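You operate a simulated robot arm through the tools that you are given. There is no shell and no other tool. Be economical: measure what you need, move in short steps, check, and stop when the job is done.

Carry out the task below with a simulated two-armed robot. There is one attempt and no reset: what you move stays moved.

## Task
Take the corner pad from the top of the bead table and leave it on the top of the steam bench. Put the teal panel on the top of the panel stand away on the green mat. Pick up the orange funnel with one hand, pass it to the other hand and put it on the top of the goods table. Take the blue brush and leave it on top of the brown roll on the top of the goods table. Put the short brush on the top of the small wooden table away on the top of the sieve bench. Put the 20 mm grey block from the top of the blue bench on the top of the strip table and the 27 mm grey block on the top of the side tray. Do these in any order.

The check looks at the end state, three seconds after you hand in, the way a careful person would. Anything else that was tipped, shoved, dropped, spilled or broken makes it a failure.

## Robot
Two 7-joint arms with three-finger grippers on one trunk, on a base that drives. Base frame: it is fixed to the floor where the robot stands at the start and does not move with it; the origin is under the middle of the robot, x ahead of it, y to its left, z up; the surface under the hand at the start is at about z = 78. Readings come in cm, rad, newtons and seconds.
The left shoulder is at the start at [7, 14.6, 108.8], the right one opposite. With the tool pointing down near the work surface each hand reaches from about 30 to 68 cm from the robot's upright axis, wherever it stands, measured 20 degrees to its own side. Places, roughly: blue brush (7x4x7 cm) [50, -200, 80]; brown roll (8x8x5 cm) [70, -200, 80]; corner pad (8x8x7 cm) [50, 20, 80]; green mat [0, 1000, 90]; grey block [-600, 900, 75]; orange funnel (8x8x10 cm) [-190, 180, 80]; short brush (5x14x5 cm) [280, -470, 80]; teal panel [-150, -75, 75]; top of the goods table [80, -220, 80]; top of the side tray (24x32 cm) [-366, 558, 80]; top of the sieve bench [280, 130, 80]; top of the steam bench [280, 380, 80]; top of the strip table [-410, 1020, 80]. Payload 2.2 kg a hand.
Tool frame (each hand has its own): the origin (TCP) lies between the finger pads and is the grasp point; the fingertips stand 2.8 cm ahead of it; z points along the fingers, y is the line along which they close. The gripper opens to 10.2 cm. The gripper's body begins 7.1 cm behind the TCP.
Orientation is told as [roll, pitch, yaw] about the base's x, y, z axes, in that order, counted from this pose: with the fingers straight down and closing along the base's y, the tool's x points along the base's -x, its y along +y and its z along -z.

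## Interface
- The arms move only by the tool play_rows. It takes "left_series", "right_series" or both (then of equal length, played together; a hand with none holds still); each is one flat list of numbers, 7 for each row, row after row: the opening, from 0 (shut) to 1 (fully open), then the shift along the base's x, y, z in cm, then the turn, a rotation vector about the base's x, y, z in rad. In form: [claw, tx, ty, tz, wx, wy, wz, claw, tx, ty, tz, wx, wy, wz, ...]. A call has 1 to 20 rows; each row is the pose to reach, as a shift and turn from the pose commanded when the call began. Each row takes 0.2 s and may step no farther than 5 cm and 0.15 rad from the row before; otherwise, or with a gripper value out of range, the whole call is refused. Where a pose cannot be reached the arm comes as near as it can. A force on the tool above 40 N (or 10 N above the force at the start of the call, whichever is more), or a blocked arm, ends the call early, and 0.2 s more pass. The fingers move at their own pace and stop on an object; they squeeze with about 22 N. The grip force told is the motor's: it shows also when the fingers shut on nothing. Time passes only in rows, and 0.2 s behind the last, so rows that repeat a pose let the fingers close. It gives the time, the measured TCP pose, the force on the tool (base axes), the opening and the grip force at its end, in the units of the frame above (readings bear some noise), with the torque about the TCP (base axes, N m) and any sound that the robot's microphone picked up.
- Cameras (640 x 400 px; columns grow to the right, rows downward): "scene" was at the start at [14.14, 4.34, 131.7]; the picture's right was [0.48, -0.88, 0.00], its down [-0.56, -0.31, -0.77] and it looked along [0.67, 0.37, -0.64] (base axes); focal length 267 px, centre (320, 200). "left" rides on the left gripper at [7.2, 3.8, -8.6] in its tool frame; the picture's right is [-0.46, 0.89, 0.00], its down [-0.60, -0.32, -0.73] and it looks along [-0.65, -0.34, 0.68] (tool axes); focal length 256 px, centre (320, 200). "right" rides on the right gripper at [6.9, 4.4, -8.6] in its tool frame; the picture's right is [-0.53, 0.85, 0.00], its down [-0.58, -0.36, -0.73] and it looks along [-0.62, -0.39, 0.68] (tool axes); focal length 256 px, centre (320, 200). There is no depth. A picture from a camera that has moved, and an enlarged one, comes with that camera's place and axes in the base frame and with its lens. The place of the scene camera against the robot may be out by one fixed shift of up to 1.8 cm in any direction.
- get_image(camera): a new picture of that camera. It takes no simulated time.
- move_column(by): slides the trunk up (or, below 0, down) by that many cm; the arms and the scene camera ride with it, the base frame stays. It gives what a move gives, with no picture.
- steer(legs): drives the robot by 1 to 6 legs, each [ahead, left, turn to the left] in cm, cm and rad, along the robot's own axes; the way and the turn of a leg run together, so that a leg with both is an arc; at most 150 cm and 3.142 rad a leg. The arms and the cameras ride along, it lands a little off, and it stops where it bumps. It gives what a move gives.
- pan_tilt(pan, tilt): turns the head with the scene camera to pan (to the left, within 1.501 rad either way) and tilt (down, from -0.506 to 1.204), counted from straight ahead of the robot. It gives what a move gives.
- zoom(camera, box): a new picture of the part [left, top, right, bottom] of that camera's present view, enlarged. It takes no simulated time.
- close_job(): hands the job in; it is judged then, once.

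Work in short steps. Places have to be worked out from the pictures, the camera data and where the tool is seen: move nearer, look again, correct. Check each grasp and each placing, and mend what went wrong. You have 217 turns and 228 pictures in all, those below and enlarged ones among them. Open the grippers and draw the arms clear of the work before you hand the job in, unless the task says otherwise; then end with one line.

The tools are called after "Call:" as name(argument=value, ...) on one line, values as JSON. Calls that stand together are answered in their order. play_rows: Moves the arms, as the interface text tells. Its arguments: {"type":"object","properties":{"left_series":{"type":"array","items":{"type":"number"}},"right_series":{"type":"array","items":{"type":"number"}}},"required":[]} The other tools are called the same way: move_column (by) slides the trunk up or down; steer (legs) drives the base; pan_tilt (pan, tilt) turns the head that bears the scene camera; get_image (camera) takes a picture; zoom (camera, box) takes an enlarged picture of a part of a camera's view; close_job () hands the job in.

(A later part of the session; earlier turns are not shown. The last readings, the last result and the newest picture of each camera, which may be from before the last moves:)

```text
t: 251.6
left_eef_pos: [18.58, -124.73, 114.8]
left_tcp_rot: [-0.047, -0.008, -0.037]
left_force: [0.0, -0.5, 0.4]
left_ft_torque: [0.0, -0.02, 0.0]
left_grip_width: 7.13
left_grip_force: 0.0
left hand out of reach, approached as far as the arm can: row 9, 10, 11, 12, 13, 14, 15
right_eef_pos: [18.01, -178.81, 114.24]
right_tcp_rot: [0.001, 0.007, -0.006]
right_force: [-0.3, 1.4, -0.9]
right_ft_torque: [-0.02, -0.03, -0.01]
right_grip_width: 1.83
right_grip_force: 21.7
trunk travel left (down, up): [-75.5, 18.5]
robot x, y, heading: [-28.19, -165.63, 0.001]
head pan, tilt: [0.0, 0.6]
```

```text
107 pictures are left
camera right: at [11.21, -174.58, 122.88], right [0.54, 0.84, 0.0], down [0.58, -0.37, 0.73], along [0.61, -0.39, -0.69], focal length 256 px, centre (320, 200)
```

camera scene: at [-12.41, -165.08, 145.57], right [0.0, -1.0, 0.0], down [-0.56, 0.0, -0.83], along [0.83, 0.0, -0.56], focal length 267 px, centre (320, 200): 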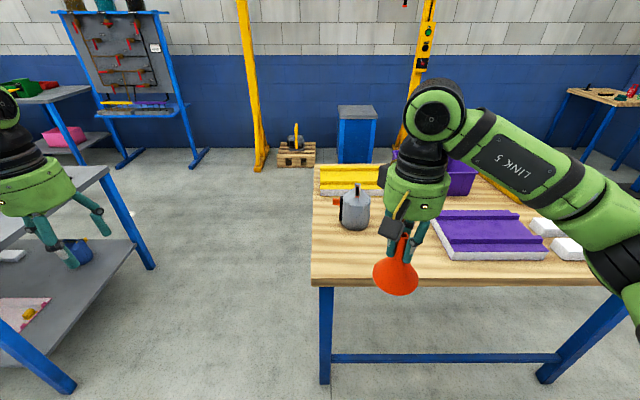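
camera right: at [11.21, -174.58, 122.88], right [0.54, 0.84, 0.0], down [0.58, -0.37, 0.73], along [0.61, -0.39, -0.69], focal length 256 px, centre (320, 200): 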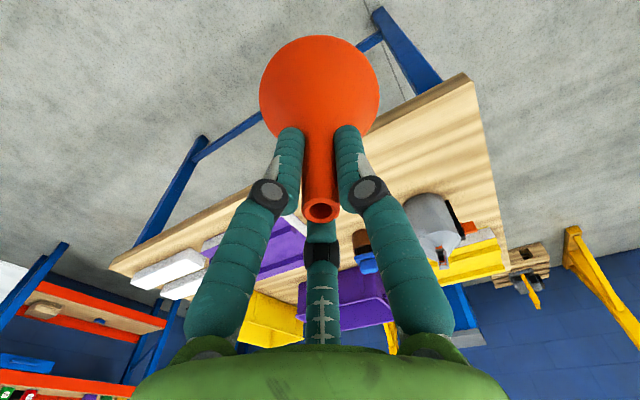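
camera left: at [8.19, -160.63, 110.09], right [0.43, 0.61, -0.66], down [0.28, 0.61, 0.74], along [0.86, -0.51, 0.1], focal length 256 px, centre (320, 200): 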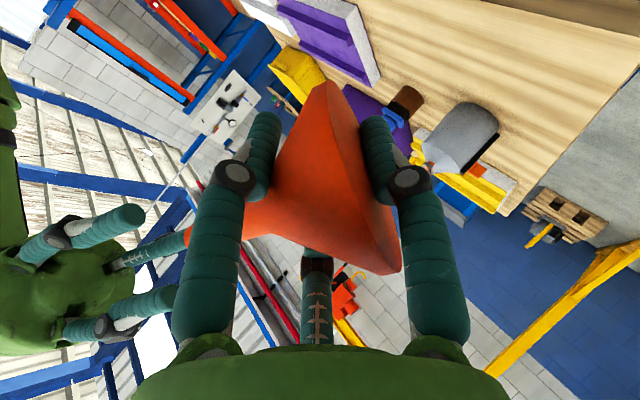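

Now the right hand alone holds it. Drive forward to the table and lower it onto the free spot.

Call:
steer(legs=[[31, 0, 0]])

Call:
move_column(by=-24.5)

Call:
get_image(camera="scene")

```text
t: 253.8
left_eef_pos: [50.38, -124.72, 114.73]
left_tcp_rot: [-0.048, -0.012, -0.034]
left_force: [0.0, -1.3, 1.2]
left_ft_torque: [-0.01, 0.01, 0.01]
left_grip_width: 7.13
left_grip_force: 0.1
right_eef_pos: [49.92, -178.57, 114.29]
right_tcp_rot: [0.002, 0.004, -0.005]
right_force: [-0.1, 0.4, -0.5]
right_ft_torque: [-0.01, -0.04, 0.0]
right_grip_width: 1.84
right_grip_force: 22.1
trunk travel left (down, up): [-75.5, 18.5]
robot x, y, heading: [4.1, -165.4, -0.002]
head pan, tilt: [0.0, 0.6]
```

```text
t: 256.3
left_eef_pos: [50.51, -124.8, 90.22]
left_tcp_rot: [-0.049, -0.007, -0.035]
left_force: [0.2, 0.1, 0.4]
left_ft_torque: [0.0, 0.0, 0.01]
left_grip_width: 7.13
left_grip_force: 0.0
right_eef_pos: [50.01, -178.77, 89.76]
right_tcp_rot: [0.002, 0.006, -0.004]
right_force: [0.0, 0.4, -0.7]
right_ft_torque: [-0.01, 0.01, -0.01]
right_grip_width: 1.8
right_grip_force: 22.7
trunk travel left (down, up): [-51.0, 43.0]
robot x, y, heading: [3.99, -165.22, -0.004]
head pan, tilt: [0.0, 0.6]
```

```text
106 pictures are left
camera scene: at [19.6, -165.04, 121.07], right [0.0, -1.0, 0.0], down [-0.56, 0.0, -0.83], along [0.83, 0.0, -0.56], focal length 267 px, centre (320, 200)
```

scene: 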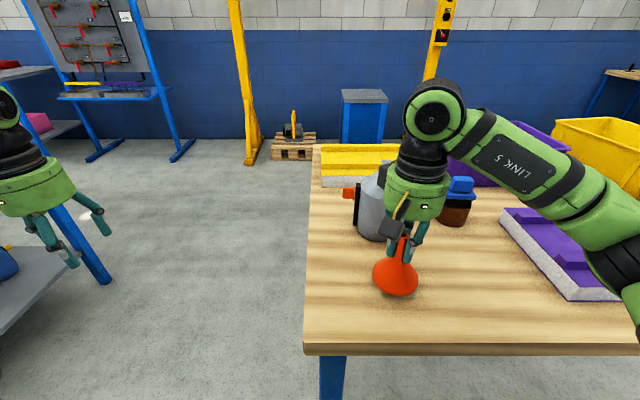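

Lower gently to contact.

Call:
play_rows(right_series=[0, 0, 0, -0.4, 0, 0, 0, 0, 0, 0, -0.8, 0, 0, 0, 0, 0, 0, -1.2, 0, 0, 0, 0, 0, 0, -1.5, 0, 0, 0])

```text
t: 257.3
left_eef_pos: [50.47, -124.94, 90.34]
left_tcp_rot: [-0.05, -0.01, -0.034]
left_force: [-0.1, 0.4, 0.5]
left_ft_torque: [0.0, 0.03, 0.0]
left_grip_width: 7.12
left_grip_force: 0.0
right_eef_pos: [49.94, -178.76, 88.24]
right_tcp_rot: [0.002, 0.004, -0.004]
right_force: [0.8, -0.7, 4.6]
right_ft_torque: [0.04, 0.06, -0.01]
right_grip_width: 1.84
right_grip_force: 21.8
trunk travel left (down, up): [-51.0, 43.0]
robot x, y, heading: [4.36, -165.41, 0.006]
head pan, tilt: [0.0, 0.6]
```

Contact (4.6 N). Open slightly, rise, and check.

Call:
play_rows(right_series=[0.25, 0, 0, 0, 0, 0, 0, 0.5, 0, 0, 0, 0, 0, 0, 0.5, 0, 0, 0, 0, 0, 0, 0.5, 0, 0, 3, 0, 0, 0, 0.5, 0, 0, 7, 0, 0, 0, 0.5, 0, 0, 10, 0, 0, 0, 0.5, 0, 0, 10, 0, 0, 0])

Call:
move_column(by=10)

Call:
steer(legs=[[-35, 0, 0]])

Call:
get_image(camera="scene")

```text
t: 258.9
left_eef_pos: [50.44, -124.79, 90.28]
left_tcp_rot: [-0.049, -0.008, -0.034]
left_force: [-0.5, 0.0, -0.3]
left_ft_torque: [-0.01, 0.02, -0.01]
left_grip_width: 7.14
left_grip_force: 0.0
right_eef_pos: [49.94, -178.8, 98.28]
right_tcp_rot: [0.002, 0.007, -0.002]
right_force: [-1.2, -0.2, 0.1]
right_ft_torque: [0.06, 0.0, 0.02]
right_grip_width: 5.08
right_grip_force: 0.1
trunk travel left (down, up): [-51.0, 43.0]
robot x, y, heading: [4.22, -165.51, -0.001]
head pan, tilt: [0.0, 0.6]
```

```text
t: 260.2
left_eef_pos: [50.54, -124.71, 100.22]
left_tcp_rot: [-0.048, -0.01, -0.035]
left_force: [0.1, 0.3, 0.3]
left_ft_torque: [0.03, -0.01, -0.02]
left_grip_width: 7.11
left_grip_force: 0.0
right_eef_pos: [49.95, -178.72, 108.39]
right_tcp_rot: [0.001, 0.005, -0.003]
right_force: [0.4, -0.4, -1.3]
right_ft_torque: [0.01, -0.04, 0.0]
right_grip_width: 5.11
right_grip_force: 0.0
trunk travel left (down, up): [-61.0, 33.0]
robot x, y, heading: [4.19, -165.04, -0.002]
head pan, tilt: [0.0, 0.6]
```

```text
t: 262.5
left_eef_pos: [15.01, -124.62, 100.2]
left_tcp_rot: [-0.048, -0.009, -0.03]
left_force: [0.2, -0.2, 0.3]
left_ft_torque: [0.0, 0.02, -0.02]
left_grip_width: 7.15
left_grip_force: 0.0
right_eef_pos: [14.85, -178.46, 108.18]
right_tcp_rot: [0.003, 0.007, 0.001]
right_force: [-0.4, 0.1, 0.1]
right_ft_torque: [0.0, -0.01, 0.01]
right_grip_width: 5.12
right_grip_force: 0.0
trunk travel left (down, up): [-61.0, 33.0]
robot x, y, heading: [-30.98, -165.29, 0.007]
head pan, tilt: [0.0, 0.6]
```

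```text
105 pictures are left
camera scene: at [-15.59, -165.08, 131.06], right [0.01, -1.0, 0.0], down [-0.57, 0.0, -0.82], along [0.82, 0.0, -0.57], focal length 267 px, centre (320, 200)
```

scene: 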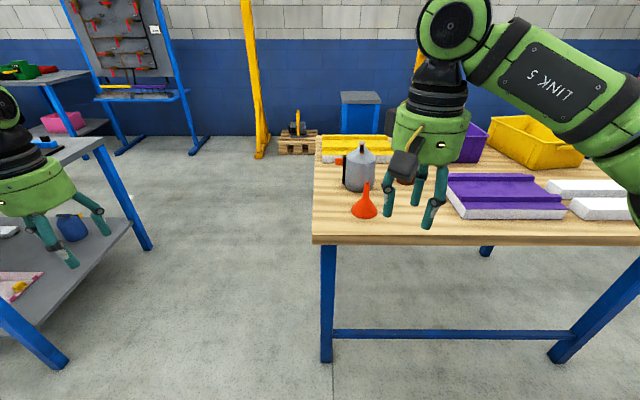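

The funnel stands on the goods table. Next the short brush at (280, −470). I tuck the left hand in and drive east between the tables (y ≈ −107), then look south.

Call:
play_rows(left_series=[0.7, 0, -4, 0, 0.02, 0, 0, 0.7, 0, -8, 0, 0.05, 0.01, 0.03, 0.7, 0, -12, 0, 0.05, 0.01, 0.03, 0.7, 0, -16, 0, 0.05, 0.01, 0.03, 0.7, 0, -16, 0, 0.05, 0.01, 0.03])

Call:
steer(legs=[[0, 58, -0.007], [110, 0, 0], [105, 0, 0]])

Call:
pan_tilt(pan=-1.1, tilt=0.4)

Call:
get_image(camera="scene")

```text
t: 263.7
left_eef_pos: [15.21, -122.58, 99.67]
left_tcp_rot: [-0.005, 0.002, -0.004]
left_force: [0.0, -0.6, 0.3]
left_ft_torque: [0.03, 0.02, 0.0]
left_grip_width: 7.15
left_grip_force: 0.0
left hand out of reach, approached as far as the arm can: row 1, 2, 3, 4, 5
right_eef_pos: [14.75, -178.52, 108.16]
right_tcp_rot: [0.002, 0.004, 0.001]
right_force: [-0.5, -0.4, -0.3]
right_ft_torque: [0.01, -0.01, -0.01]
right_grip_width: 5.1
right_grip_force: 0.0
trunk travel left (down, up): [-61.0, 33.0]
robot x, y, heading: [-31.21, -165.55, -0.002]
head pan, tilt: [0.0, 0.6]
```

```text
t: 277.2
left_eef_pos: [229.89, -65.23, 99.72]
left_tcp_rot: [-0.006, 0.003, -0.008]
left_force: [0.0, 0.1, 0.2]
left_ft_torque: [0.0, -0.04, -0.01]
left_grip_width: 7.16
left_grip_force: 0.0
right_eef_pos: [229.24, -121.26, 108.23]
right_tcp_rot: [0.003, 0.005, 0.0]
right_force: [-0.2, 0.0, -0.2]
right_ft_torque: [-0.01, 0.02, 0.02]
right_grip_width: 5.11
right_grip_force: 0.1
trunk travel left (down, up): [-61.0, 33.0]
robot x, y, heading: [183.27, -107.95, 0.005]
head pan, tilt: [0.0, 0.6]
```

```text
t: 278.6
left_eef_pos: [229.93, -65.25, 99.68]
left_tcp_rot: [-0.006, 0.0, -0.007]
left_force: [-1.1, 0.2, 0.3]
left_ft_torque: [0.02, 0.02, 0.03]
left_grip_width: 7.15
left_grip_force: 0.0
right_eef_pos: [229.15, -121.16, 108.12]
right_tcp_rot: [0.001, 0.004, -0.002]
right_force: [0.5, 0.8, 1.2]
right_ft_torque: [-0.02, -0.02, 0.01]
right_grip_width: 5.05
right_grip_force: 0.1
trunk travel left (down, up): [-61.0, 33.0]
robot x, y, heading: [183.17, -107.92, 0.005]
head pan, tilt: [-1.1, 0.4]
```

```text
104 pictures are left
camera scene: at [194.29, -115.85, 132.89], right [-0.89, -0.46, 0.0], down [-0.18, 0.35, -0.92], along [0.42, -0.82, -0.39], focal length 267 px, centre (320, 200)
```

scene: 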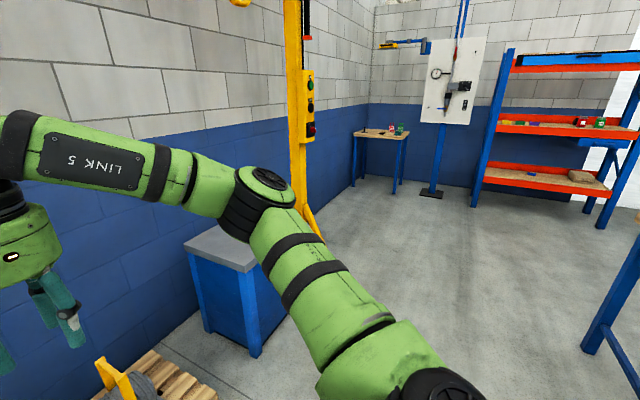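

The small table is at about x 263–320 with its front edge near y ≈ −468. I turn to face −y, drive south at x ≈ 183 and then strafe to x ≈ 280.

Call:
steer(legs=[[0, 0, -1.571], [130, 0, 0], [122, 0, 0], [0, 95, 0]])

Call:
pan_tilt(pan=0, tilt=0.5)

Call:
get_image(camera="scene")

```text
t: 298.5
left_eef_pos: [316.19, -403.34, 99.73]
left_tcp_rot: [-0.024, 0.002, -1.521]
left_force: [-1.4, 0.3, -1.1]
left_ft_torque: [-0.03, -0.04, 0.09]
left_grip_width: 7.14
left_grip_force: 0.1
right_eef_pos: [261.22, -404.7, 108.18]
right_tcp_rot: [0.004, 0.004, -1.533]
right_force: [0.0, 0.4, 0.5]
right_ft_torque: [0.0, -0.03, 0.06]
right_grip_width: 5.11
right_grip_force: 0.1
trunk travel left (down, up): [-61.0, 33.0]
robot x, y, heading: [272.51, -358.26, -1.529]
head pan, tilt: [-1.1, 0.4]
stopped in leg 4: the force on the tool passed its limit at 70 N (the readings are from after the stop); the commanded pose is now the measured one
```

```text
t: 299.8
left_eef_pos: [316.13, -403.5, 99.76]
left_tcp_rot: [-0.025, 0.001, -1.521]
left_force: [-5.8, -0.8, 0.0]
left_ft_torque: [0.03, -0.46, 0.41]
left_grip_width: 7.14
left_grip_force: 0.0
right_eef_pos: [261.31, -404.74, 108.26]
right_tcp_rot: [0.003, 0.005, -1.532]
right_force: [0.1, 0.1, -0.2]
right_ft_torque: [0.01, 0.0, 0.0]
right_grip_width: 5.1
right_grip_force: 0.1
trunk travel left (down, up): [-61.0, 33.0]
robot x, y, heading: [272.84, -358.6, -1.529]
head pan, tilt: [0.0, 0.499]
```

```text
103 pictures are left
camera scene: at [274.78, -372.25, 131.97], right [-1.0, -0.04, 0.0], down [-0.02, 0.48, -0.88], along [0.04, -0.88, -0.48], focal length 267 px, centre (320, 200)
```

scene: 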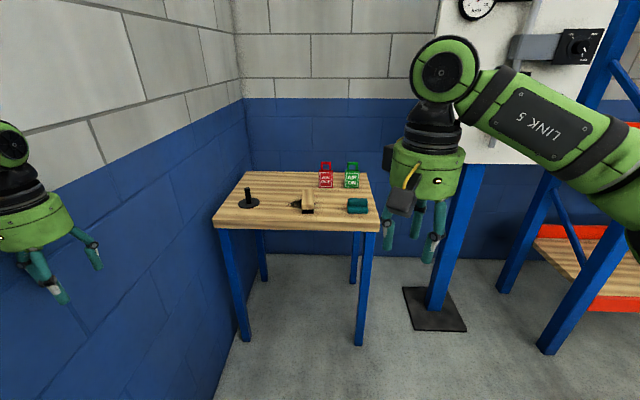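

The left hand brushed the wall at x ≈ 322; I move away from it and zoom in on the small table.

Call:
steer(legs=[[0, -14, -0.04]])

Call:
zoom(camera="scene", box=[160, 140, 400, 260])

Call:
zoom(camera="scene", box=[0, 100, 160, 320])

```text
t: 301.1
left_eef_pos: [300.62, -405.38, 99.6]
left_tcp_rot: [-0.03, 0.002, -1.56]
left_force: [1.4, 0.5, 0.2]
left_ft_torque: [0.02, 0.02, -0.03]
left_grip_width: 7.15
left_grip_force: 0.0
right_eef_pos: [245.71, -404.53, 108.14]
right_tcp_rot: [-0.002, 0.006, -1.572]
right_force: [0.1, 0.3, 0.3]
right_ft_torque: [0.01, -0.01, 0.01]
right_grip_width: 5.09
right_grip_force: 0.0
trunk travel left (down, up): [-61.0, 33.0]
robot x, y, heading: [258.24, -358.76, -1.565]
head pan, tilt: [0.0, 0.499]
```

```text
2.67 times, centred on (280, 200) of scene
camera zoom: at [260.53, -372.53, 131.98], right [-1.0, 0.0, 0.0], down [0.0, 0.48, -0.88], along [0.0, -0.88, -0.48], focal length 713 px, centre (427, 200)
```

zoom: 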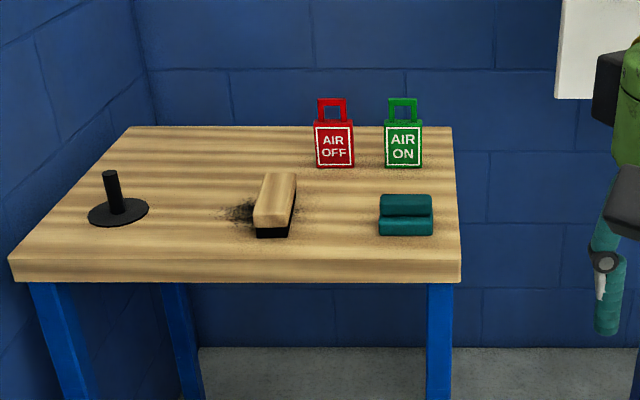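

```text
1.82 times, centred on (80, 210) of scene
camera zoom: at [260.53, -372.53, 131.98], right [-1.0, 0.0, 0.0], down [0.0, 0.48, -0.88], along [0.0, -0.88, -0.48], focal length 486 px, centre (756, 182)
```

zoom: 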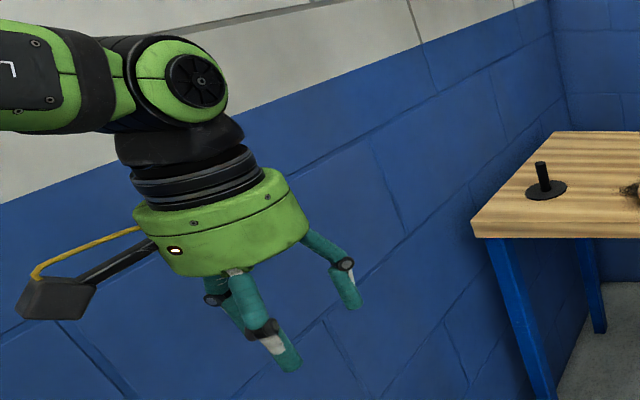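

Short brush is the wooden block at ≈ (281.5, −459), long axis along y. I tuck the left hand in to x ≈ 281 and drive forward.

Call:
play_rows(left_series=[1, -4, 0, 0, 0, 0, 0, 1, -8, 0, 0, 0, 0, 0, 1, -12, 0, 0, 0, 0, 0, 1, -16, 0, 0, 0, 0, 0, 1, -19, 0, 0, 0, 0, 0, 1, -19, 0, 0, 0, 0, 0])

Call:
steer(legs=[[44, 0, 0]])

Call:
get_image(camera="left")

Call:
get_image(camera="scene")

```text
t: 302.5
left_eef_pos: [300.47, -405.32, 99.62]
left_tcp_rot: [-0.028, 0.002, -1.56]
left_force: [-0.3, 0.3, -0.1]
left_ft_torque: [0.0, 0.02, 0.04]
left_grip_width: 10.2
left_grip_force: 0.1
left hand out of reach, approached as far as the arm can: row 1, 2, 3, 4, 5, 6
right_eef_pos: [245.52, -404.53, 108.24]
right_tcp_rot: [0.003, 0.005, -1.573]
right_force: [-0.2, -0.4, -0.2]
right_ft_torque: [-0.01, 0.03, 0.03]
right_grip_width: 5.11
right_grip_force: 0.1
trunk travel left (down, up): [-61.0, 33.0]
robot x, y, heading: [258.8, -358.73, -1.567]
head pan, tilt: [0.0, 0.499]
```

```text
t: 305.2
left_eef_pos: [299.87, -449.93, 99.67]
left_tcp_rot: [-0.028, 0.002, -1.569]
left_force: [0.5, 0.0, 1.4]
left_ft_torque: [-0.02, -0.03, -0.02]
left_grip_width: 10.2
left_grip_force: 0.1
right_eef_pos: [244.96, -448.55, 108.21]
right_tcp_rot: [0.002, 0.006, -1.581]
right_force: [0.1, 0.5, 0.0]
right_ft_torque: [-0.04, 0.0, 0.04]
right_grip_width: 5.11
right_grip_force: 0.0
trunk travel left (down, up): [-61.0, 33.0]
robot x, y, heading: [258.33, -402.82, -1.582]
head pan, tilt: [0.0, 0.499]
```

```text
100 pictures are left
camera left: at [303.95, -442.52, 108.11], right [0.89, -0.46, -0.02], down [-0.3, -0.61, 0.74], along [-0.36, -0.65, -0.67], focal length 256 px, centre (320, 200)
```

left: 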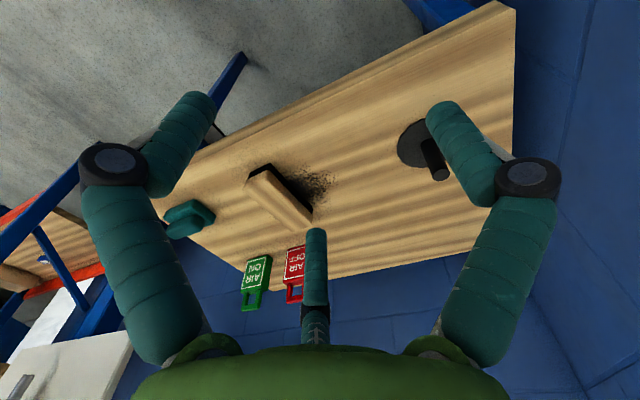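

```text
99 pictures are left
camera scene: at [260.13, -416.7, 131.99], right [-1.0, 0.01, 0.0], down [0.0, 0.48, -0.88], along [-0.01, -0.88, -0.48], focal length 267 px, centre (320, 200)
```

scene: 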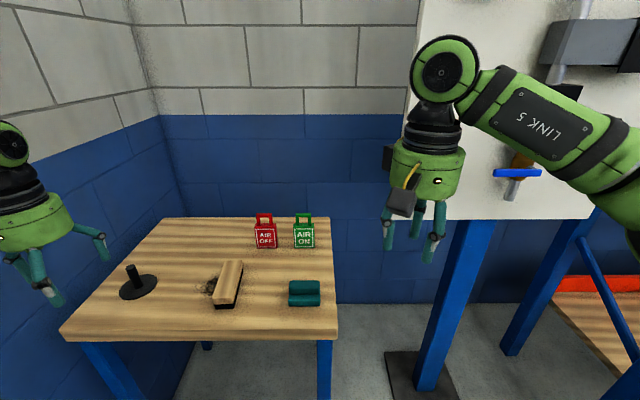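

The left arm is stuck in an awkward configuration. I back off a little from the table and try to free it (raise, inward, with some yaw).

Call:
steer(legs=[[-20, 0, 0.01]])

Call:
play_rows(left_series=[1, -1, 0, 3, 0.02, 0, 0.1, 1, -2, 0, 6, 0.03, 0, 0.2, 1, -4, 0, 9, 0.03, 0, 0.3, 1, -6, 0, 12, 0.03, 0, 0.4, 1, -8, 0, 12, 0.03, 0, 0.4, 1, -8, 0, 12, 0.03, 0, 0.4])

```text
t: 306.8
left_eef_pos: [300.48, -429.31, 99.42]
left_tcp_rot: [-0.026, 0.004, -1.56]
left_force: [1.1, 0.0, -0.1]
left_ft_torque: [0.01, 0.01, 0.01]
left_grip_width: 10.22
left_grip_force: 0.1
right_eef_pos: [245.4, -428.58, 108.23]
right_tcp_rot: [0.003, 0.004, -1.569]
right_force: [0.3, 0.1, -0.2]
right_ft_torque: [0.0, -0.01, -0.04]
right_grip_width: 5.09
right_grip_force: 0.0
trunk travel left (down, up): [-61.0, 33.0]
robot x, y, heading: [258.86, -382.59, -1.572]
head pan, tilt: [0.0, 0.499]
```

```text
t: 308.2
left_eef_pos: [309.99, -432.44, 109.86]
left_tcp_rot: [-0.021, 0.031, -1.16]
left_force: [-0.4, -0.3, 0.2]
left_ft_torque: [-0.01, -0.06, 0.01]
left_grip_width: 10.19
left_grip_force: 0.0
left hand out of reach, approached as far as the arm can: row 1, 2, 3, 4, 5, 6
right_eef_pos: [245.42, -428.43, 108.3]
right_tcp_rot: [0.002, 0.004, -1.57]
right_force: [0.2, -0.2, 0.0]
right_ft_torque: [-0.01, 0.0, 0.02]
right_grip_width: 5.08
right_grip_force: 0.1
trunk travel left (down, up): [-61.0, 33.0]
robot x, y, heading: [258.66, -382.56, -1.57]
head pan, tilt: [0.0, 0.499]
```

Positive yaw pushes it outward, so I try negative yaw while moving inward.

Call:
play_rows(left_series=[1, -2, 0, 0, 0, 0, -0.13, 1, -5, 1, 0, 0, 0, -0.26, 1, -9, 2, 0, 0, 0, -0.4, 1, -13, 3, 0, 0, 0, -0.54, 1, -17, 3, 0, 0, 0, -0.68, 1, -21, 3, 0, 0, 0, -0.8, 1, -25, 3, 0, 0, 0, -0.94, 1, -28, 3, 0, 0, 0, -1.05, 1, -28, 3, 0, 0, 0, -1.05])

Call:
pan_tilt(pan=0.5, tilt=0.3)

Call:
get_image(camera="scene")

```text
t: 310.2
left_eef_pos: [283.09, -430.31, 109.57]
left_tcp_rot: [-0.021, 0.03, -2.213]
left_force: [0.6, -0.3, 0.2]
left_ft_torque: [-0.02, -0.01, 0.04]
left_grip_width: 10.21
left_grip_force: 0.2
left hand out of reach, approached as far as the arm can: row 1, 2, 3, 4, 5, 6, 7, 8, 9
right_eef_pos: [245.38, -428.52, 108.21]
right_tcp_rot: [0.001, 0.007, -1.571]
right_force: [-0.3, -0.1, -0.4]
right_ft_torque: [0.0, 0.03, -0.02]
right_grip_width: 5.11
right_grip_force: 0.0
trunk travel left (down, up): [-61.0, 33.0]
robot x, y, heading: [258.66, -382.5, -1.57]
head pan, tilt: [0.0, 0.499]
```

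```text
t: 311.2
left_eef_pos: [283.22, -430.31, 109.67]
left_tcp_rot: [-0.022, 0.03, -2.212]
left_force: [-0.9, 0.2, 0.7]
left_ft_torque: [-0.01, 0.0, -0.02]
left_grip_width: 10.21
left_grip_force: 0.1
right_eef_pos: [245.41, -428.53, 108.12]
right_tcp_rot: [0.001, 0.003, -1.572]
right_force: [0.7, 0.6, -0.7]
right_ft_torque: [0.03, -0.06, 0.0]
right_grip_width: 5.09
right_grip_force: 0.0
trunk travel left (down, up): [-61.0, 33.0]
robot x, y, heading: [258.54, -382.67, -1.572]
head pan, tilt: [0.499, 0.3]
```

```text
98 pictures are left
camera scene: at [264.76, -395.6, 133.82], right [-0.88, -0.48, 0.0], down [-0.14, 0.26, -0.96], along [0.46, -0.84, -0.3], focal length 267 px, centre (320, 200)
```

scene: 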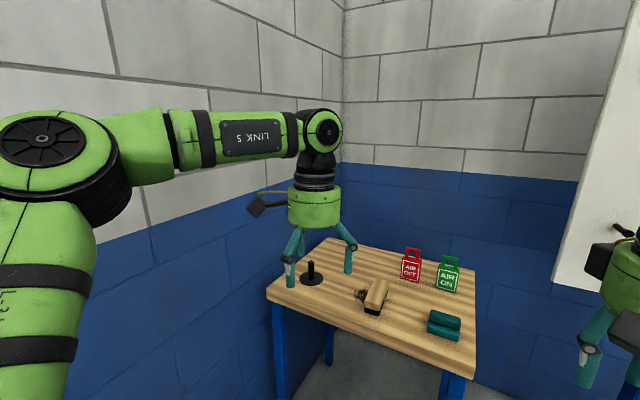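

The arm is back in a normal posture with yaw −0.64 relative. A further −0.41 puts one finger on the −x side and two on the +x side of the brush, which is what I need. I turn, then drive forward and look.

Call:
play_rows(left_series=[1, 0, 0, -1, 0, 0, -0.13, 1, 0, 0, -2, 0.01, -0.01, -0.26, 1, 0, 0, -3, 0.02, -0.03, -0.41, 1, 0, 0, -3, 0.02, -0.03, -0.41])

Call:
steer(legs=[[26, 0, 0]])

Call:
pan_tilt(pan=0.3, tilt=0.7)

Call:
get_image(camera="left")

Call:
get_image(camera="scene")

```text
refused: row 3 steps farther than a row can; nothing moved
```

```text
t: 313.1
left_eef_pos: [283.02, -456.46, 109.66]
left_tcp_rot: [-0.022, 0.03, -2.217]
left_force: [-0.4, 0.2, 0.2]
left_ft_torque: [-0.02, 0.02, -0.01]
left_grip_width: 10.19
left_grip_force: 0.0
right_eef_pos: [245.33, -454.61, 108.21]
right_tcp_rot: [0.001, 0.004, -1.577]
right_force: [0.3, -0.6, -0.3]
right_ft_torque: [0.01, 0.03, 0.01]
right_grip_width: 5.07
right_grip_force: 0.1
trunk travel left (down, up): [-61.0, 33.0]
robot x, y, heading: [258.87, -409.09, -1.571]
head pan, tilt: [0.499, 0.3]
```

```text
t: 313.9
left_eef_pos: [283.0, -456.5, 109.71]
left_tcp_rot: [-0.021, 0.031, -2.217]
left_force: [-0.7, 0.4, -1.1]
left_ft_torque: [-0.01, 0.0, -0.04]
left_grip_width: 10.22
left_grip_force: 0.1
right_eef_pos: [245.35, -454.58, 108.28]
right_tcp_rot: [0.002, 0.005, -1.577]
right_force: [0.6, 0.1, -0.2]
right_ft_torque: [0.0, -0.05, 0.03]
right_grip_width: 5.11
right_grip_force: 0.0
trunk travel left (down, up): [-61.0, 33.0]
robot x, y, heading: [258.52, -408.77, -1.573]
head pan, tilt: [0.3, 0.7]
```

```text
97 pictures are left
camera left: at [290.31, -453.23, 118.25], right [0.43, -0.9, -0.03], down [-0.62, -0.32, 0.72], along [-0.66, -0.29, -0.69], focal length 256 px, centre (320, 200)
```

left: 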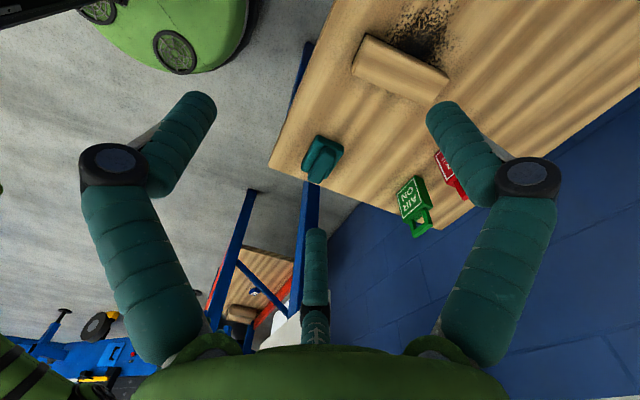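

```text
96 pictures are left
camera scene: at [262.77, -421.66, 130.22], right [-0.96, -0.29, 0.0], down [-0.19, 0.61, -0.77], along [0.23, -0.73, -0.64], focal length 267 px, centre (320, 200)
```

scene: 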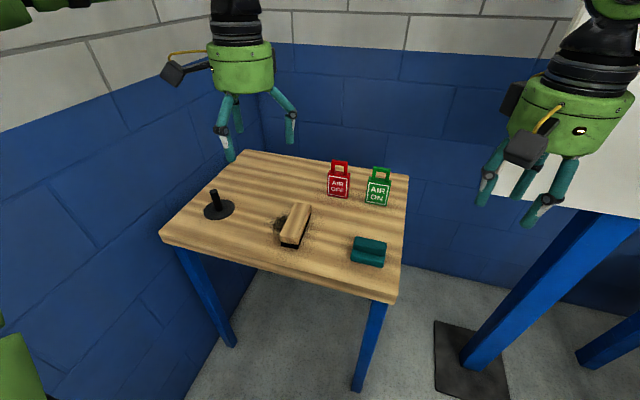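

Triangulated: brush centre (283.3, −467.3), top z ≈ 81.5, along y. I do the yaw in smaller steps and drive 10 cm further, then lower the trunk.

Call:
play_rows(left_series=[1, 0, 0, -1, 0, 0, -0.1, 1, 0, 0, -2, 0.005, -0.01, -0.2, 1, 0, 0, -3, 0.01, -0.02, -0.3, 1, 0, 0, -3, 0.02, -0.03, -0.41, 1, 0, 0, -3, 0.02, -0.03, -0.41])

Call:
steer(legs=[[10, 1, 0]])

Call:
move_column(by=-12)

Call:
get_image(camera="left")

Call:
get_image(camera="scene")

```text
t: 315.1
left_eef_pos: [282.94, -456.41, 106.44]
left_tcp_rot: [-0.018, 0.066, -2.63]
left_force: [-0.5, 0.2, 0.1]
left_ft_torque: [-0.01, 0.0, -0.02]
left_grip_width: 10.2
left_grip_force: 0.0
right_eef_pos: [245.33, -454.68, 108.19]
right_tcp_rot: [0.001, 0.007, -1.575]
right_force: [-0.4, -0.2, 0.2]
right_ft_torque: [0.0, -0.01, -0.01]
right_grip_width: 5.12
right_grip_force: 0.1
trunk travel left (down, up): [-61.0, 33.0]
robot x, y, heading: [258.82, -408.8, -1.569]
head pan, tilt: [0.3, 0.7]
```

```text
t: 316.3
left_eef_pos: [283.92, -466.32, 106.62]
left_tcp_rot: [-0.017, 0.064, -2.626]
left_force: [-0.2, -0.2, -0.3]
left_ft_torque: [0.01, 0.04, -0.05]
left_grip_width: 10.22
left_grip_force: 0.0
right_eef_pos: [246.14, -464.34, 108.25]
right_tcp_rot: [0.002, 0.003, -1.575]
right_force: [0.1, 0.4, -0.3]
right_ft_torque: [0.01, 0.0, -0.01]
right_grip_width: 5.11
right_grip_force: 0.1
trunk travel left (down, up): [-61.0, 33.0]
robot x, y, heading: [259.52, -419.0, -1.575]
head pan, tilt: [0.3, 0.7]
```

```text
t: 317.8
left_eef_pos: [283.85, -466.31, 94.59]
left_tcp_rot: [-0.017, 0.065, -2.626]
left_force: [-1.4, 0.2, 0.1]
left_ft_torque: [-0.02, 0.01, 0.01]
left_grip_width: 10.2
left_grip_force: 0.0
right_eef_pos: [246.23, -464.31, 96.31]
right_tcp_rot: [0.002, 0.004, -1.577]
right_force: [0.1, -0.3, 0.2]
right_ft_torque: [-0.01, -0.01, 0.03]
right_grip_width: 5.1
right_grip_force: 0.0
trunk travel left (down, up): [-49.0, 45.0]
robot x, y, heading: [259.42, -418.58, -1.578]
head pan, tilt: [0.3, 0.7]
```

```text
95 pictures are left
camera left: at [291.6, -466.32, 103.48], right [0.03, -1.0, -0.05], down [-0.72, -0.06, 0.7], along [-0.7, 0.01, -0.72], focal length 256 px, centre (320, 200)
```

left: 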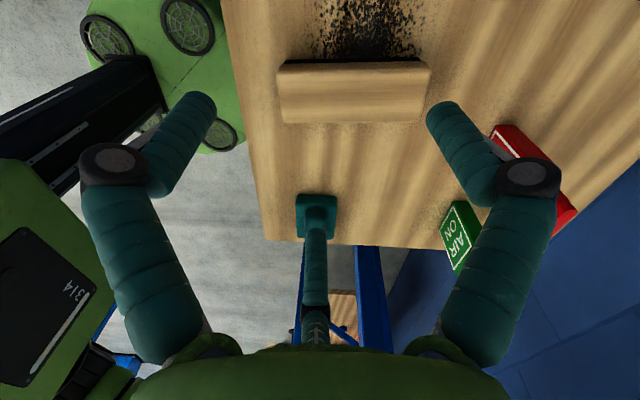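

```text
94 pictures are left
camera scene: at [263.72, -431.46, 118.21], right [-0.96, -0.29, 0.0], down [-0.19, 0.62, -0.77], along [0.22, -0.73, -0.64], focal length 267 px, centre (320, 200)
```

scene: 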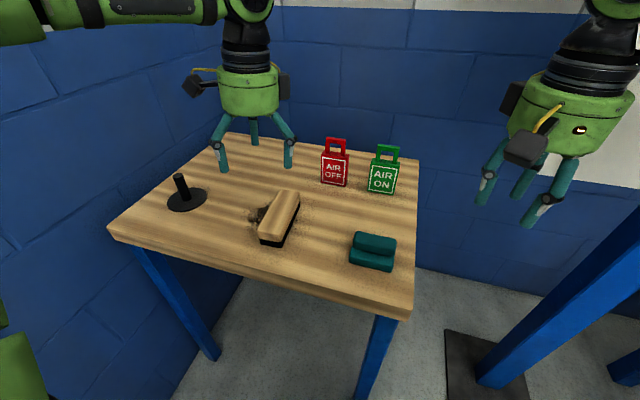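

Brush centre ≈ (282.7, −468.4). I shift to TCP (284.2, −468.4) and descend in two stages.

Call:
play_rows(left_series=[1, 0.3, -1, -3, 0, 0, 0, 1, 0.4, -2.1, -6, 0, 0, 0, 1, 0.4, -2.1, -9, 0, 0, 0, 1, 0.4, -2.1, -9, 0, 0, 0])

Call:
get_image(camera="left")

Call:
zoom(camera="scene", box=[180, 80, 380, 280])

```text
t: 318.8
left_eef_pos: [284.53, -468.31, 85.61]
left_tcp_rot: [-0.017, 0.066, -2.626]
left_force: [-0.1, -0.6, 1.0]
left_ft_torque: [0.0, 0.03, -0.01]
left_grip_width: 10.21
left_grip_force: 0.0
right_eef_pos: [246.2, -464.4, 96.23]
right_tcp_rot: [0.002, 0.004, -1.577]
right_force: [0.6, 0.6, -0.2]
right_ft_torque: [0.0, -0.03, 0.03]
right_grip_width: 5.09
right_grip_force: 0.1
trunk travel left (down, up): [-49.0, 45.0]
robot x, y, heading: [259.52, -418.56, -1.575]
head pan, tilt: [0.3, 0.7]
```

```text
93 pictures are left
camera left: at [292.14, -468.43, 94.52], right [0.03, -1.0, -0.05], down [-0.72, -0.06, 0.7], along [-0.7, 0.01, -0.72], focal length 256 px, centre (320, 200)
```

left: 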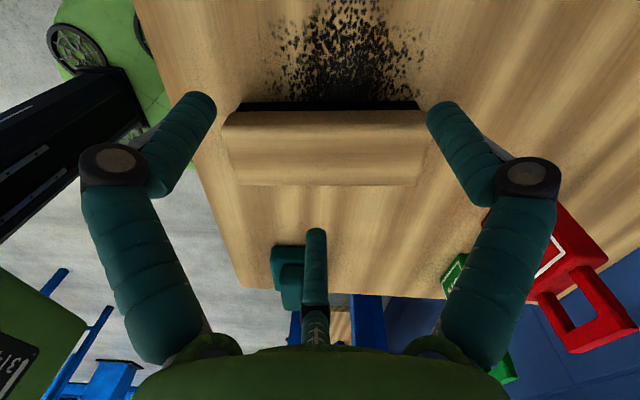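

```text
2.00 times, centred on (280, 180) of scene
camera zoom: at [263.71, -431.47, 118.21], right [-0.96, -0.29, 0.0], down [-0.19, 0.62, -0.77], along [0.22, -0.73, -0.64], focal length 535 px, centre (400, 240)
```

zoom: 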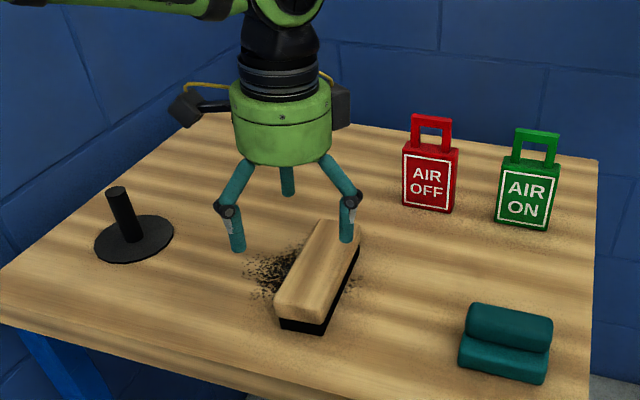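

Brush spans x ≈ 280–284 (top ≈ 81). I shift −0.9 in x and go down to TCP ≈ 79.8, then close.

Call:
play_rows(left_series=[1, -0.9, 0, 0, 0, 0, 0, 1, -0.9, 0, -2, 0, 0, 0, 1, -0.9, 0, -4, 0, 0, 0, 1, -0.9, 0, -5.8, 0, 0, 0, 1, -0.9, 0, -5.8, 0, 0, 0])

Call:
get_image(camera="left")

Call:
zoom(camera="scene", box=[180, 80, 380, 280])

```text
t: 320.0
left_eef_pos: [283.35, -468.23, 79.71]
left_tcp_rot: [-0.017, 0.064, -2.627]
left_force: [-0.2, 0.5, 0.2]
left_ft_torque: [0.0, 0.02, 0.01]
left_grip_width: 10.18
left_grip_force: 0.0
right_eef_pos: [246.25, -464.33, 96.18]
right_tcp_rot: [0.004, 0.005, -1.576]
right_force: [0.4, -0.2, 0.0]
right_ft_torque: [-0.02, 0.0, 0.03]
right_grip_width: 5.09
right_grip_force: 0.0
trunk travel left (down, up): [-49.0, 45.0]
robot x, y, heading: [259.68, -417.9, -1.573]
head pan, tilt: [0.3, 0.7]
```

```text
91 pictures are left
camera left: at [291.12, -468.34, 88.69], right [0.03, -1.0, -0.05], down [-0.72, -0.06, 0.7], along [-0.7, 0.01, -0.72], focal length 256 px, centre (320, 200)
```

left: 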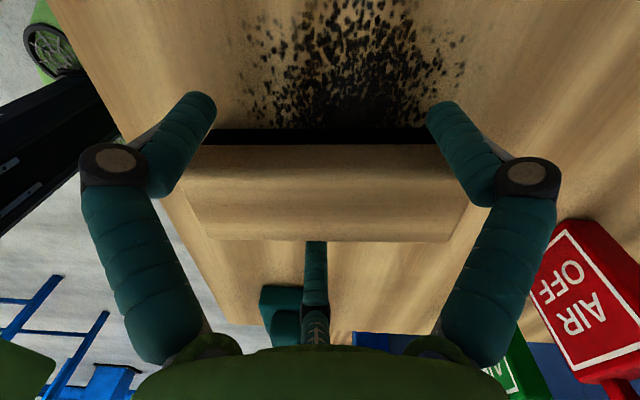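

```text
2.00 times, centred on (280, 180) of scene
camera zoom: at [263.72, -431.47, 118.21], right [-0.96, -0.29, 0.0], down [-0.19, 0.62, -0.77], along [0.22, -0.73, -0.64], focal length 535 px, centre (400, 240)
```

zoom: 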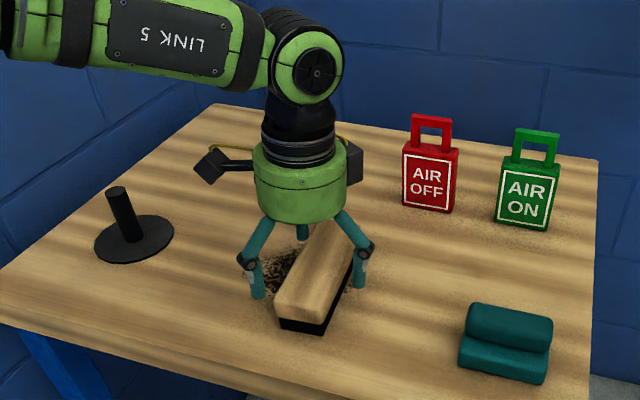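

Fingers straddle the brush. Close and lift with the trunk.

Call:
play_rows(left_series=[0.7, 0, 0, 0, 0, 0, 0, 0.4, 0, 0, 0, 0, 0, 0, 0, 0, 0, 0, 0, 0, 0, 0, 0, 0, 0, 0, 0, 0, 0, 0, 0, 0, 0, 0, 0])

Call:
move_column(by=8)

Call:
get_image(camera="left")

Call:
zoom(camera="scene", box=[180, 80, 380, 280])

```text
t: 321.2
left_eef_pos: [283.47, -468.41, 79.93]
left_tcp_rot: [-0.016, 0.065, -2.628]
left_force: [-1.2, -0.8, 2.8]
left_ft_torque: [-0.14, 0.12, -0.02]
left_grip_width: 7.01
left_grip_force: 22.0
right_eef_pos: [246.07, -464.28, 96.2]
right_tcp_rot: [0.001, 0.004, -1.576]
right_force: [-1.1, 0.3, 0.4]
right_ft_torque: [0.0, -0.01, 0.01]
right_grip_width: 5.09
right_grip_force: 0.1
trunk travel left (down, up): [-49.0, 45.0]
robot x, y, heading: [259.37, -418.62, -1.572]
head pan, tilt: [0.3, 0.7]
```

```text
t: 322.3
left_eef_pos: [283.41, -468.32, 87.8]
left_tcp_rot: [-0.017, 0.065, -2.628]
left_force: [0.0, -0.2, -1.6]
left_ft_torque: [0.01, -0.01, 0.0]
left_grip_width: 7.01
left_grip_force: 22.4
right_eef_pos: [246.13, -464.45, 104.2]
right_tcp_rot: [0.002, 0.005, -1.578]
right_force: [0.3, -0.4, 0.1]
right_ft_torque: [-0.01, -0.01, 0.0]
right_grip_width: 5.11
right_grip_force: 0.0
trunk travel left (down, up): [-57.0, 37.0]
robot x, y, heading: [259.48, -418.73, -1.571]
head pan, tilt: [0.3, 0.7]
```

```text
89 pictures are left
camera left: at [291.14, -468.39, 96.68], right [0.03, -1.0, -0.05], down [-0.72, -0.06, 0.7], along [-0.7, 0.01, -0.72], focal length 256 px, centre (320, 200)
```

left: 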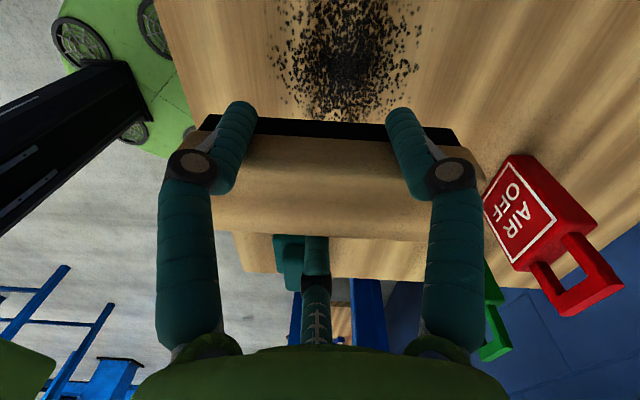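

```text
2.00 times, centred on (280, 180) of scene
camera zoom: at [263.73, -431.53, 126.2], right [-0.96, -0.29, 0.0], down [-0.19, 0.62, -0.76], along [0.22, -0.73, -0.64], focal length 535 px, centre (400, 240)
```

zoom: 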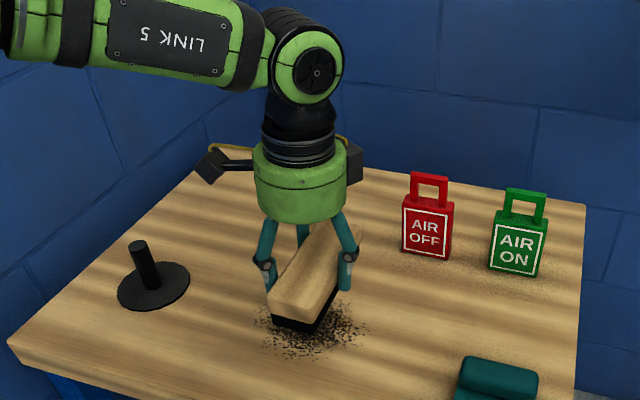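

Brush is firmly held. I raise it, then reverse north along x ≈ 187 to y ≈ 20 and turn to face +x.

Call:
move_column(by=9)

Call:
steer(legs=[[-55, 0, 0], [0, -74, 0], [-130, 0, 0], [-130, 0, 0], [-125, 0, 0], [0, 0, 1.571]])

Call:
pan_tilt(pan=0.6, tilt=0.4)

Call:
get_image(camera="scene")

```text
t: 323.6
left_eef_pos: [283.47, -468.36, 96.68]
left_tcp_rot: [-0.017, 0.064, -2.626]
left_force: [0.2, -0.1, -0.2]
left_ft_torque: [-0.01, 0.02, -0.02]
left_grip_width: 7.0
left_grip_force: 22.4
right_eef_pos: [246.2, -464.38, 113.12]
right_tcp_rot: [0.002, 0.005, -1.577]
right_force: [-0.2, 0.1, -0.8]
right_ft_torque: [0.01, -0.01, 0.01]
right_grip_width: 5.11
right_grip_force: 0.1
trunk travel left (down, up): [-66.0, 28.0]
robot x, y, heading: [259.5, -418.54, -1.577]
head pan, tilt: [0.3, 0.7]
```

```text
t: 352.6
left_eef_pos: [232.08, 50.51, 96.9]
left_tcp_rot: [-0.017, 0.064, -1.08]
left_force: [0.0, -1.2, -0.5]
left_ft_torque: [0.0, 0.03, -0.05]
left_grip_width: 6.97
left_grip_force: 21.8
right_eef_pos: [227.48, 13.44, 113.25]
right_tcp_rot: [0.002, 0.007, -0.029]
right_force: [-0.6, -0.3, 0.1]
right_ft_torque: [0.04, 0.01, -0.02]
right_grip_width: 5.1
right_grip_force: 0.0
trunk travel left (down, up): [-66.0, 28.0]
robot x, y, heading: [181.97, 27.69, -0.027]
head pan, tilt: [0.3, 0.7]
```

```text
t: 353.4
left_eef_pos: [232.02, 50.49, 96.89]
left_tcp_rot: [-0.018, 0.065, -1.081]
left_force: [-0.2, 0.2, -1.8]
left_ft_torque: [0.04, -0.03, 0.05]
left_grip_width: 6.97
left_grip_force: 22.7
right_eef_pos: [227.31, 13.51, 113.33]
right_tcp_rot: [0.003, 0.005, -0.03]
right_force: [0.1, -0.6, 0.2]
right_ft_torque: [0.0, -0.01, -0.02]
right_grip_width: 5.12
right_grip_force: 0.0
trunk travel left (down, up): [-66.0, 28.0]
robot x, y, heading: [182.3, 28.2, -0.03]
head pan, tilt: [0.6, 0.4]
```

```text
87 pictures are left
camera scene: at [196.35, 33.09, 137.88], right [0.54, -0.84, 0.0], down [-0.33, -0.21, -0.92], along [0.77, 0.5, -0.39], focal length 267 px, centre (320, 200)
```

scene: 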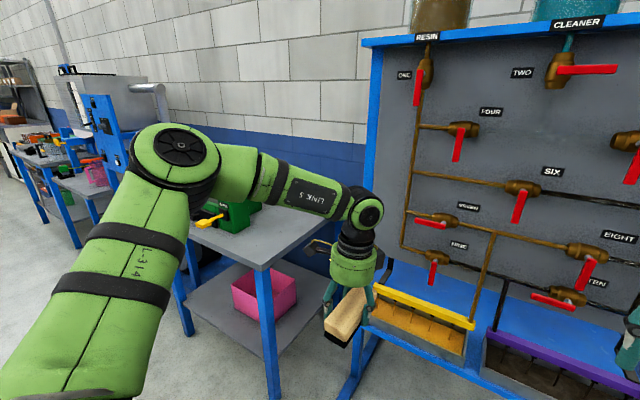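

Sieve bench is to the left. I strafe there and look.

Call:
steer(legs=[[-8, 0, 0.03], [0, 85, 0]])

Call:
pan_tilt(pan=0.2, tilt=0.5)

Call:
get_image(camera="scene")

```text
t: 358.7
left_eef_pos: [224.31, 138.55, 96.8]
left_tcp_rot: [-0.018, 0.065, -1.065]
left_force: [0.4, 0.1, -0.5]
left_ft_torque: [-0.02, -0.02, 0.01]
left_grip_width: 6.96
left_grip_force: 21.9
right_eef_pos: [220.02, 101.46, 113.28]
right_tcp_rot: [0.002, 0.005, -0.015]
right_force: [0.5, -0.6, -0.5]
right_ft_torque: [-0.03, -0.02, 0.03]
right_grip_width: 5.09
right_grip_force: 0.1
trunk travel left (down, up): [-66.0, 28.0]
robot x, y, heading: [173.86, 115.3, -0.016]
head pan, tilt: [0.6, 0.4]
```

```text
t: 359.5
left_eef_pos: [224.26, 138.54, 96.75]
left_tcp_rot: [-0.017, 0.065, -1.065]
left_force: [-0.1, -0.3, -1.7]
left_ft_torque: [0.0, -0.02, -0.01]
left_grip_width: 6.97
left_grip_force: 21.7
right_eef_pos: [220.0, 101.27, 113.3]
right_tcp_rot: [0.001, 0.004, -0.016]
right_force: [-0.3, -0.2, 0.5]
right_ft_torque: [0.0, 0.03, -0.04]
right_grip_width: 5.12
right_grip_force: 0.1
trunk travel left (down, up): [-66.0, 28.0]
robot x, y, heading: [174.21, 115.01, -0.013]
head pan, tilt: [0.201, 0.499]
```

```text
86 pictures are left
camera scene: at [189.93, 117.15, 136.98], right [0.19, -0.98, 0.0], down [-0.47, -0.09, -0.88], along [0.86, 0.16, -0.48], focal length 267 px, centre (320, 200)
```

scene: 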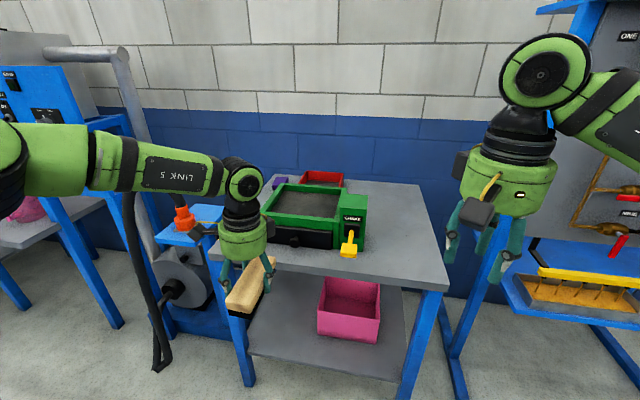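

Free strip on the right of the sieve: y ≈ 94–112. Target brush centre (262, 103), long axis along x. I retract the right hand, strafe right 34.5, then go forward.

Call:
play_rows(right_series=[0.5, -3, 0, 1, 0, 0, 0, 0.5, -6, 0, 2, 0, 0, 0, 0.5, -9, 0, 3, 0, 0, 0, 0.5, -12, 0, 3, 0, 0, 0, 0.5, -12, 0, 3, 0, 0, 0])

Call:
steer(legs=[[0, -34.5, 0.014]])

Call:
get_image(camera="scene")

```text
t: 360.7
left_eef_pos: [224.31, 138.62, 96.92]
left_tcp_rot: [-0.017, 0.065, -1.068]
left_force: [0.6, -0.4, -0.2]
left_ft_torque: [0.0, 0.02, -0.02]
left_grip_width: 6.97
left_grip_force: 21.3
right_eef_pos: [207.99, 101.32, 116.12]
right_tcp_rot: [0.003, 0.005, -0.014]
right_force: [1.6, -0.2, 0.1]
right_ft_torque: [-0.01, 0.01, 0.01]
right_grip_width: 5.14
right_grip_force: 0.1
trunk travel left (down, up): [-66.0, 28.0]
robot x, y, heading: [174.1, 115.16, -0.01]
head pan, tilt: [0.201, 0.499]
```

```text
t: 363.0
left_eef_pos: [223.65, 105.76, 96.79]
left_tcp_rot: [-0.017, 0.065, -1.048]
left_force: [-0.4, 0.3, -1.2]
left_ft_torque: [-0.01, 0.01, -0.02]
left_grip_width: 6.96
left_grip_force: 22.5
right_eef_pos: [208.03, 68.33, 115.96]
right_tcp_rot: [0.004, 0.005, 0.0]
right_force: [-0.8, -0.1, -1.2]
right_ft_torque: [0.0, -0.01, -0.01]
right_grip_width: 5.07
right_grip_force: 0.1
trunk travel left (down, up): [-66.0, 28.0]
robot x, y, heading: [174.04, 81.53, -0.0]
head pan, tilt: [0.201, 0.499]
```

```text
85 pictures are left
camera scene: at [189.75, 83.66, 136.97], right [0.2, -0.98, 0.0], down [-0.47, -0.1, -0.88], along [0.86, 0.18, -0.48], focal length 267 px, centre (320, 200)
```

scene: 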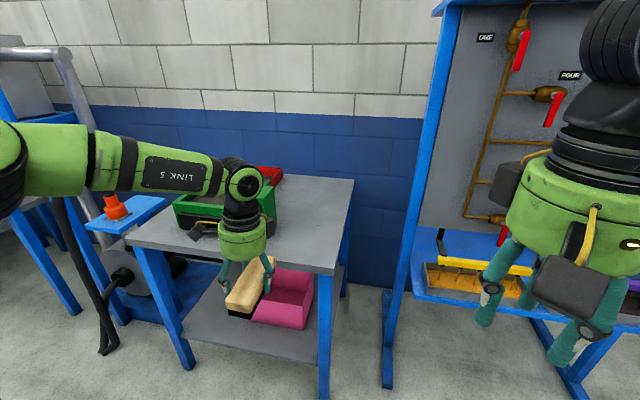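

Forward 38 cm.

Call:
steer(legs=[[38, -1, 0]])

Call:
get_image(camera="left")

Call:
get_image(camera="scene")

```text
t: 365.4
left_eef_pos: [261.51, 104.22, 96.89]
left_tcp_rot: [-0.018, 0.065, -1.055]
left_force: [0.0, 0.5, -0.8]
left_ft_torque: [0.01, -0.02, -0.01]
left_grip_width: 6.96
left_grip_force: 22.0
right_eef_pos: [245.69, 67.05, 116.15]
right_tcp_rot: [0.002, 0.004, -0.005]
right_force: [0.9, 0.1, -0.1]
right_ft_torque: [0.0, -0.06, -0.01]
right_grip_width: 5.1
right_grip_force: 0.0
trunk travel left (down, up): [-66.0, 28.0]
robot x, y, heading: [212.11, 80.31, -0.005]
head pan, tilt: [0.201, 0.499]
```

```text
84 pictures are left
camera left: at [261.62, 112.18, 105.74], right [1.0, 0.03, -0.05], down [0.06, -0.72, 0.7], along [-0.01, -0.7, -0.72], focal length 256 px, centre (320, 200)
```

left: 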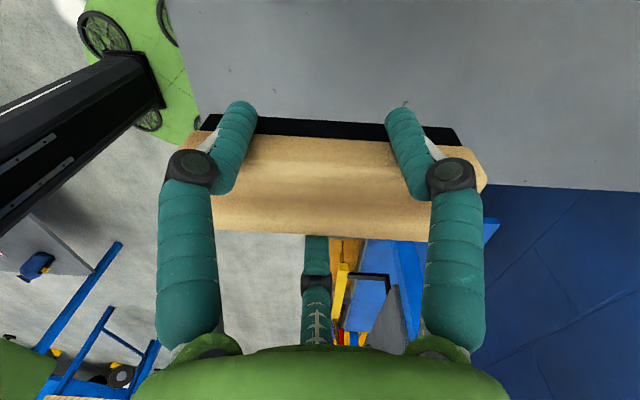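

```text
83 pictures are left
camera scene: at [227.44, 82.52, 136.99], right [0.2, -0.98, 0.0], down [-0.47, -0.09, -0.88], along [0.86, 0.17, -0.48], focal length 267 px, centre (320, 200)
```

scene: 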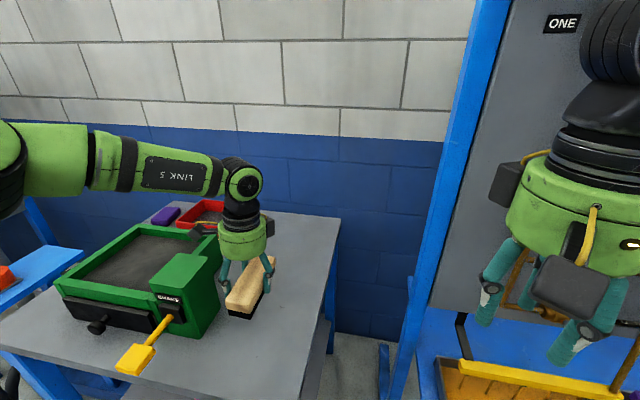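

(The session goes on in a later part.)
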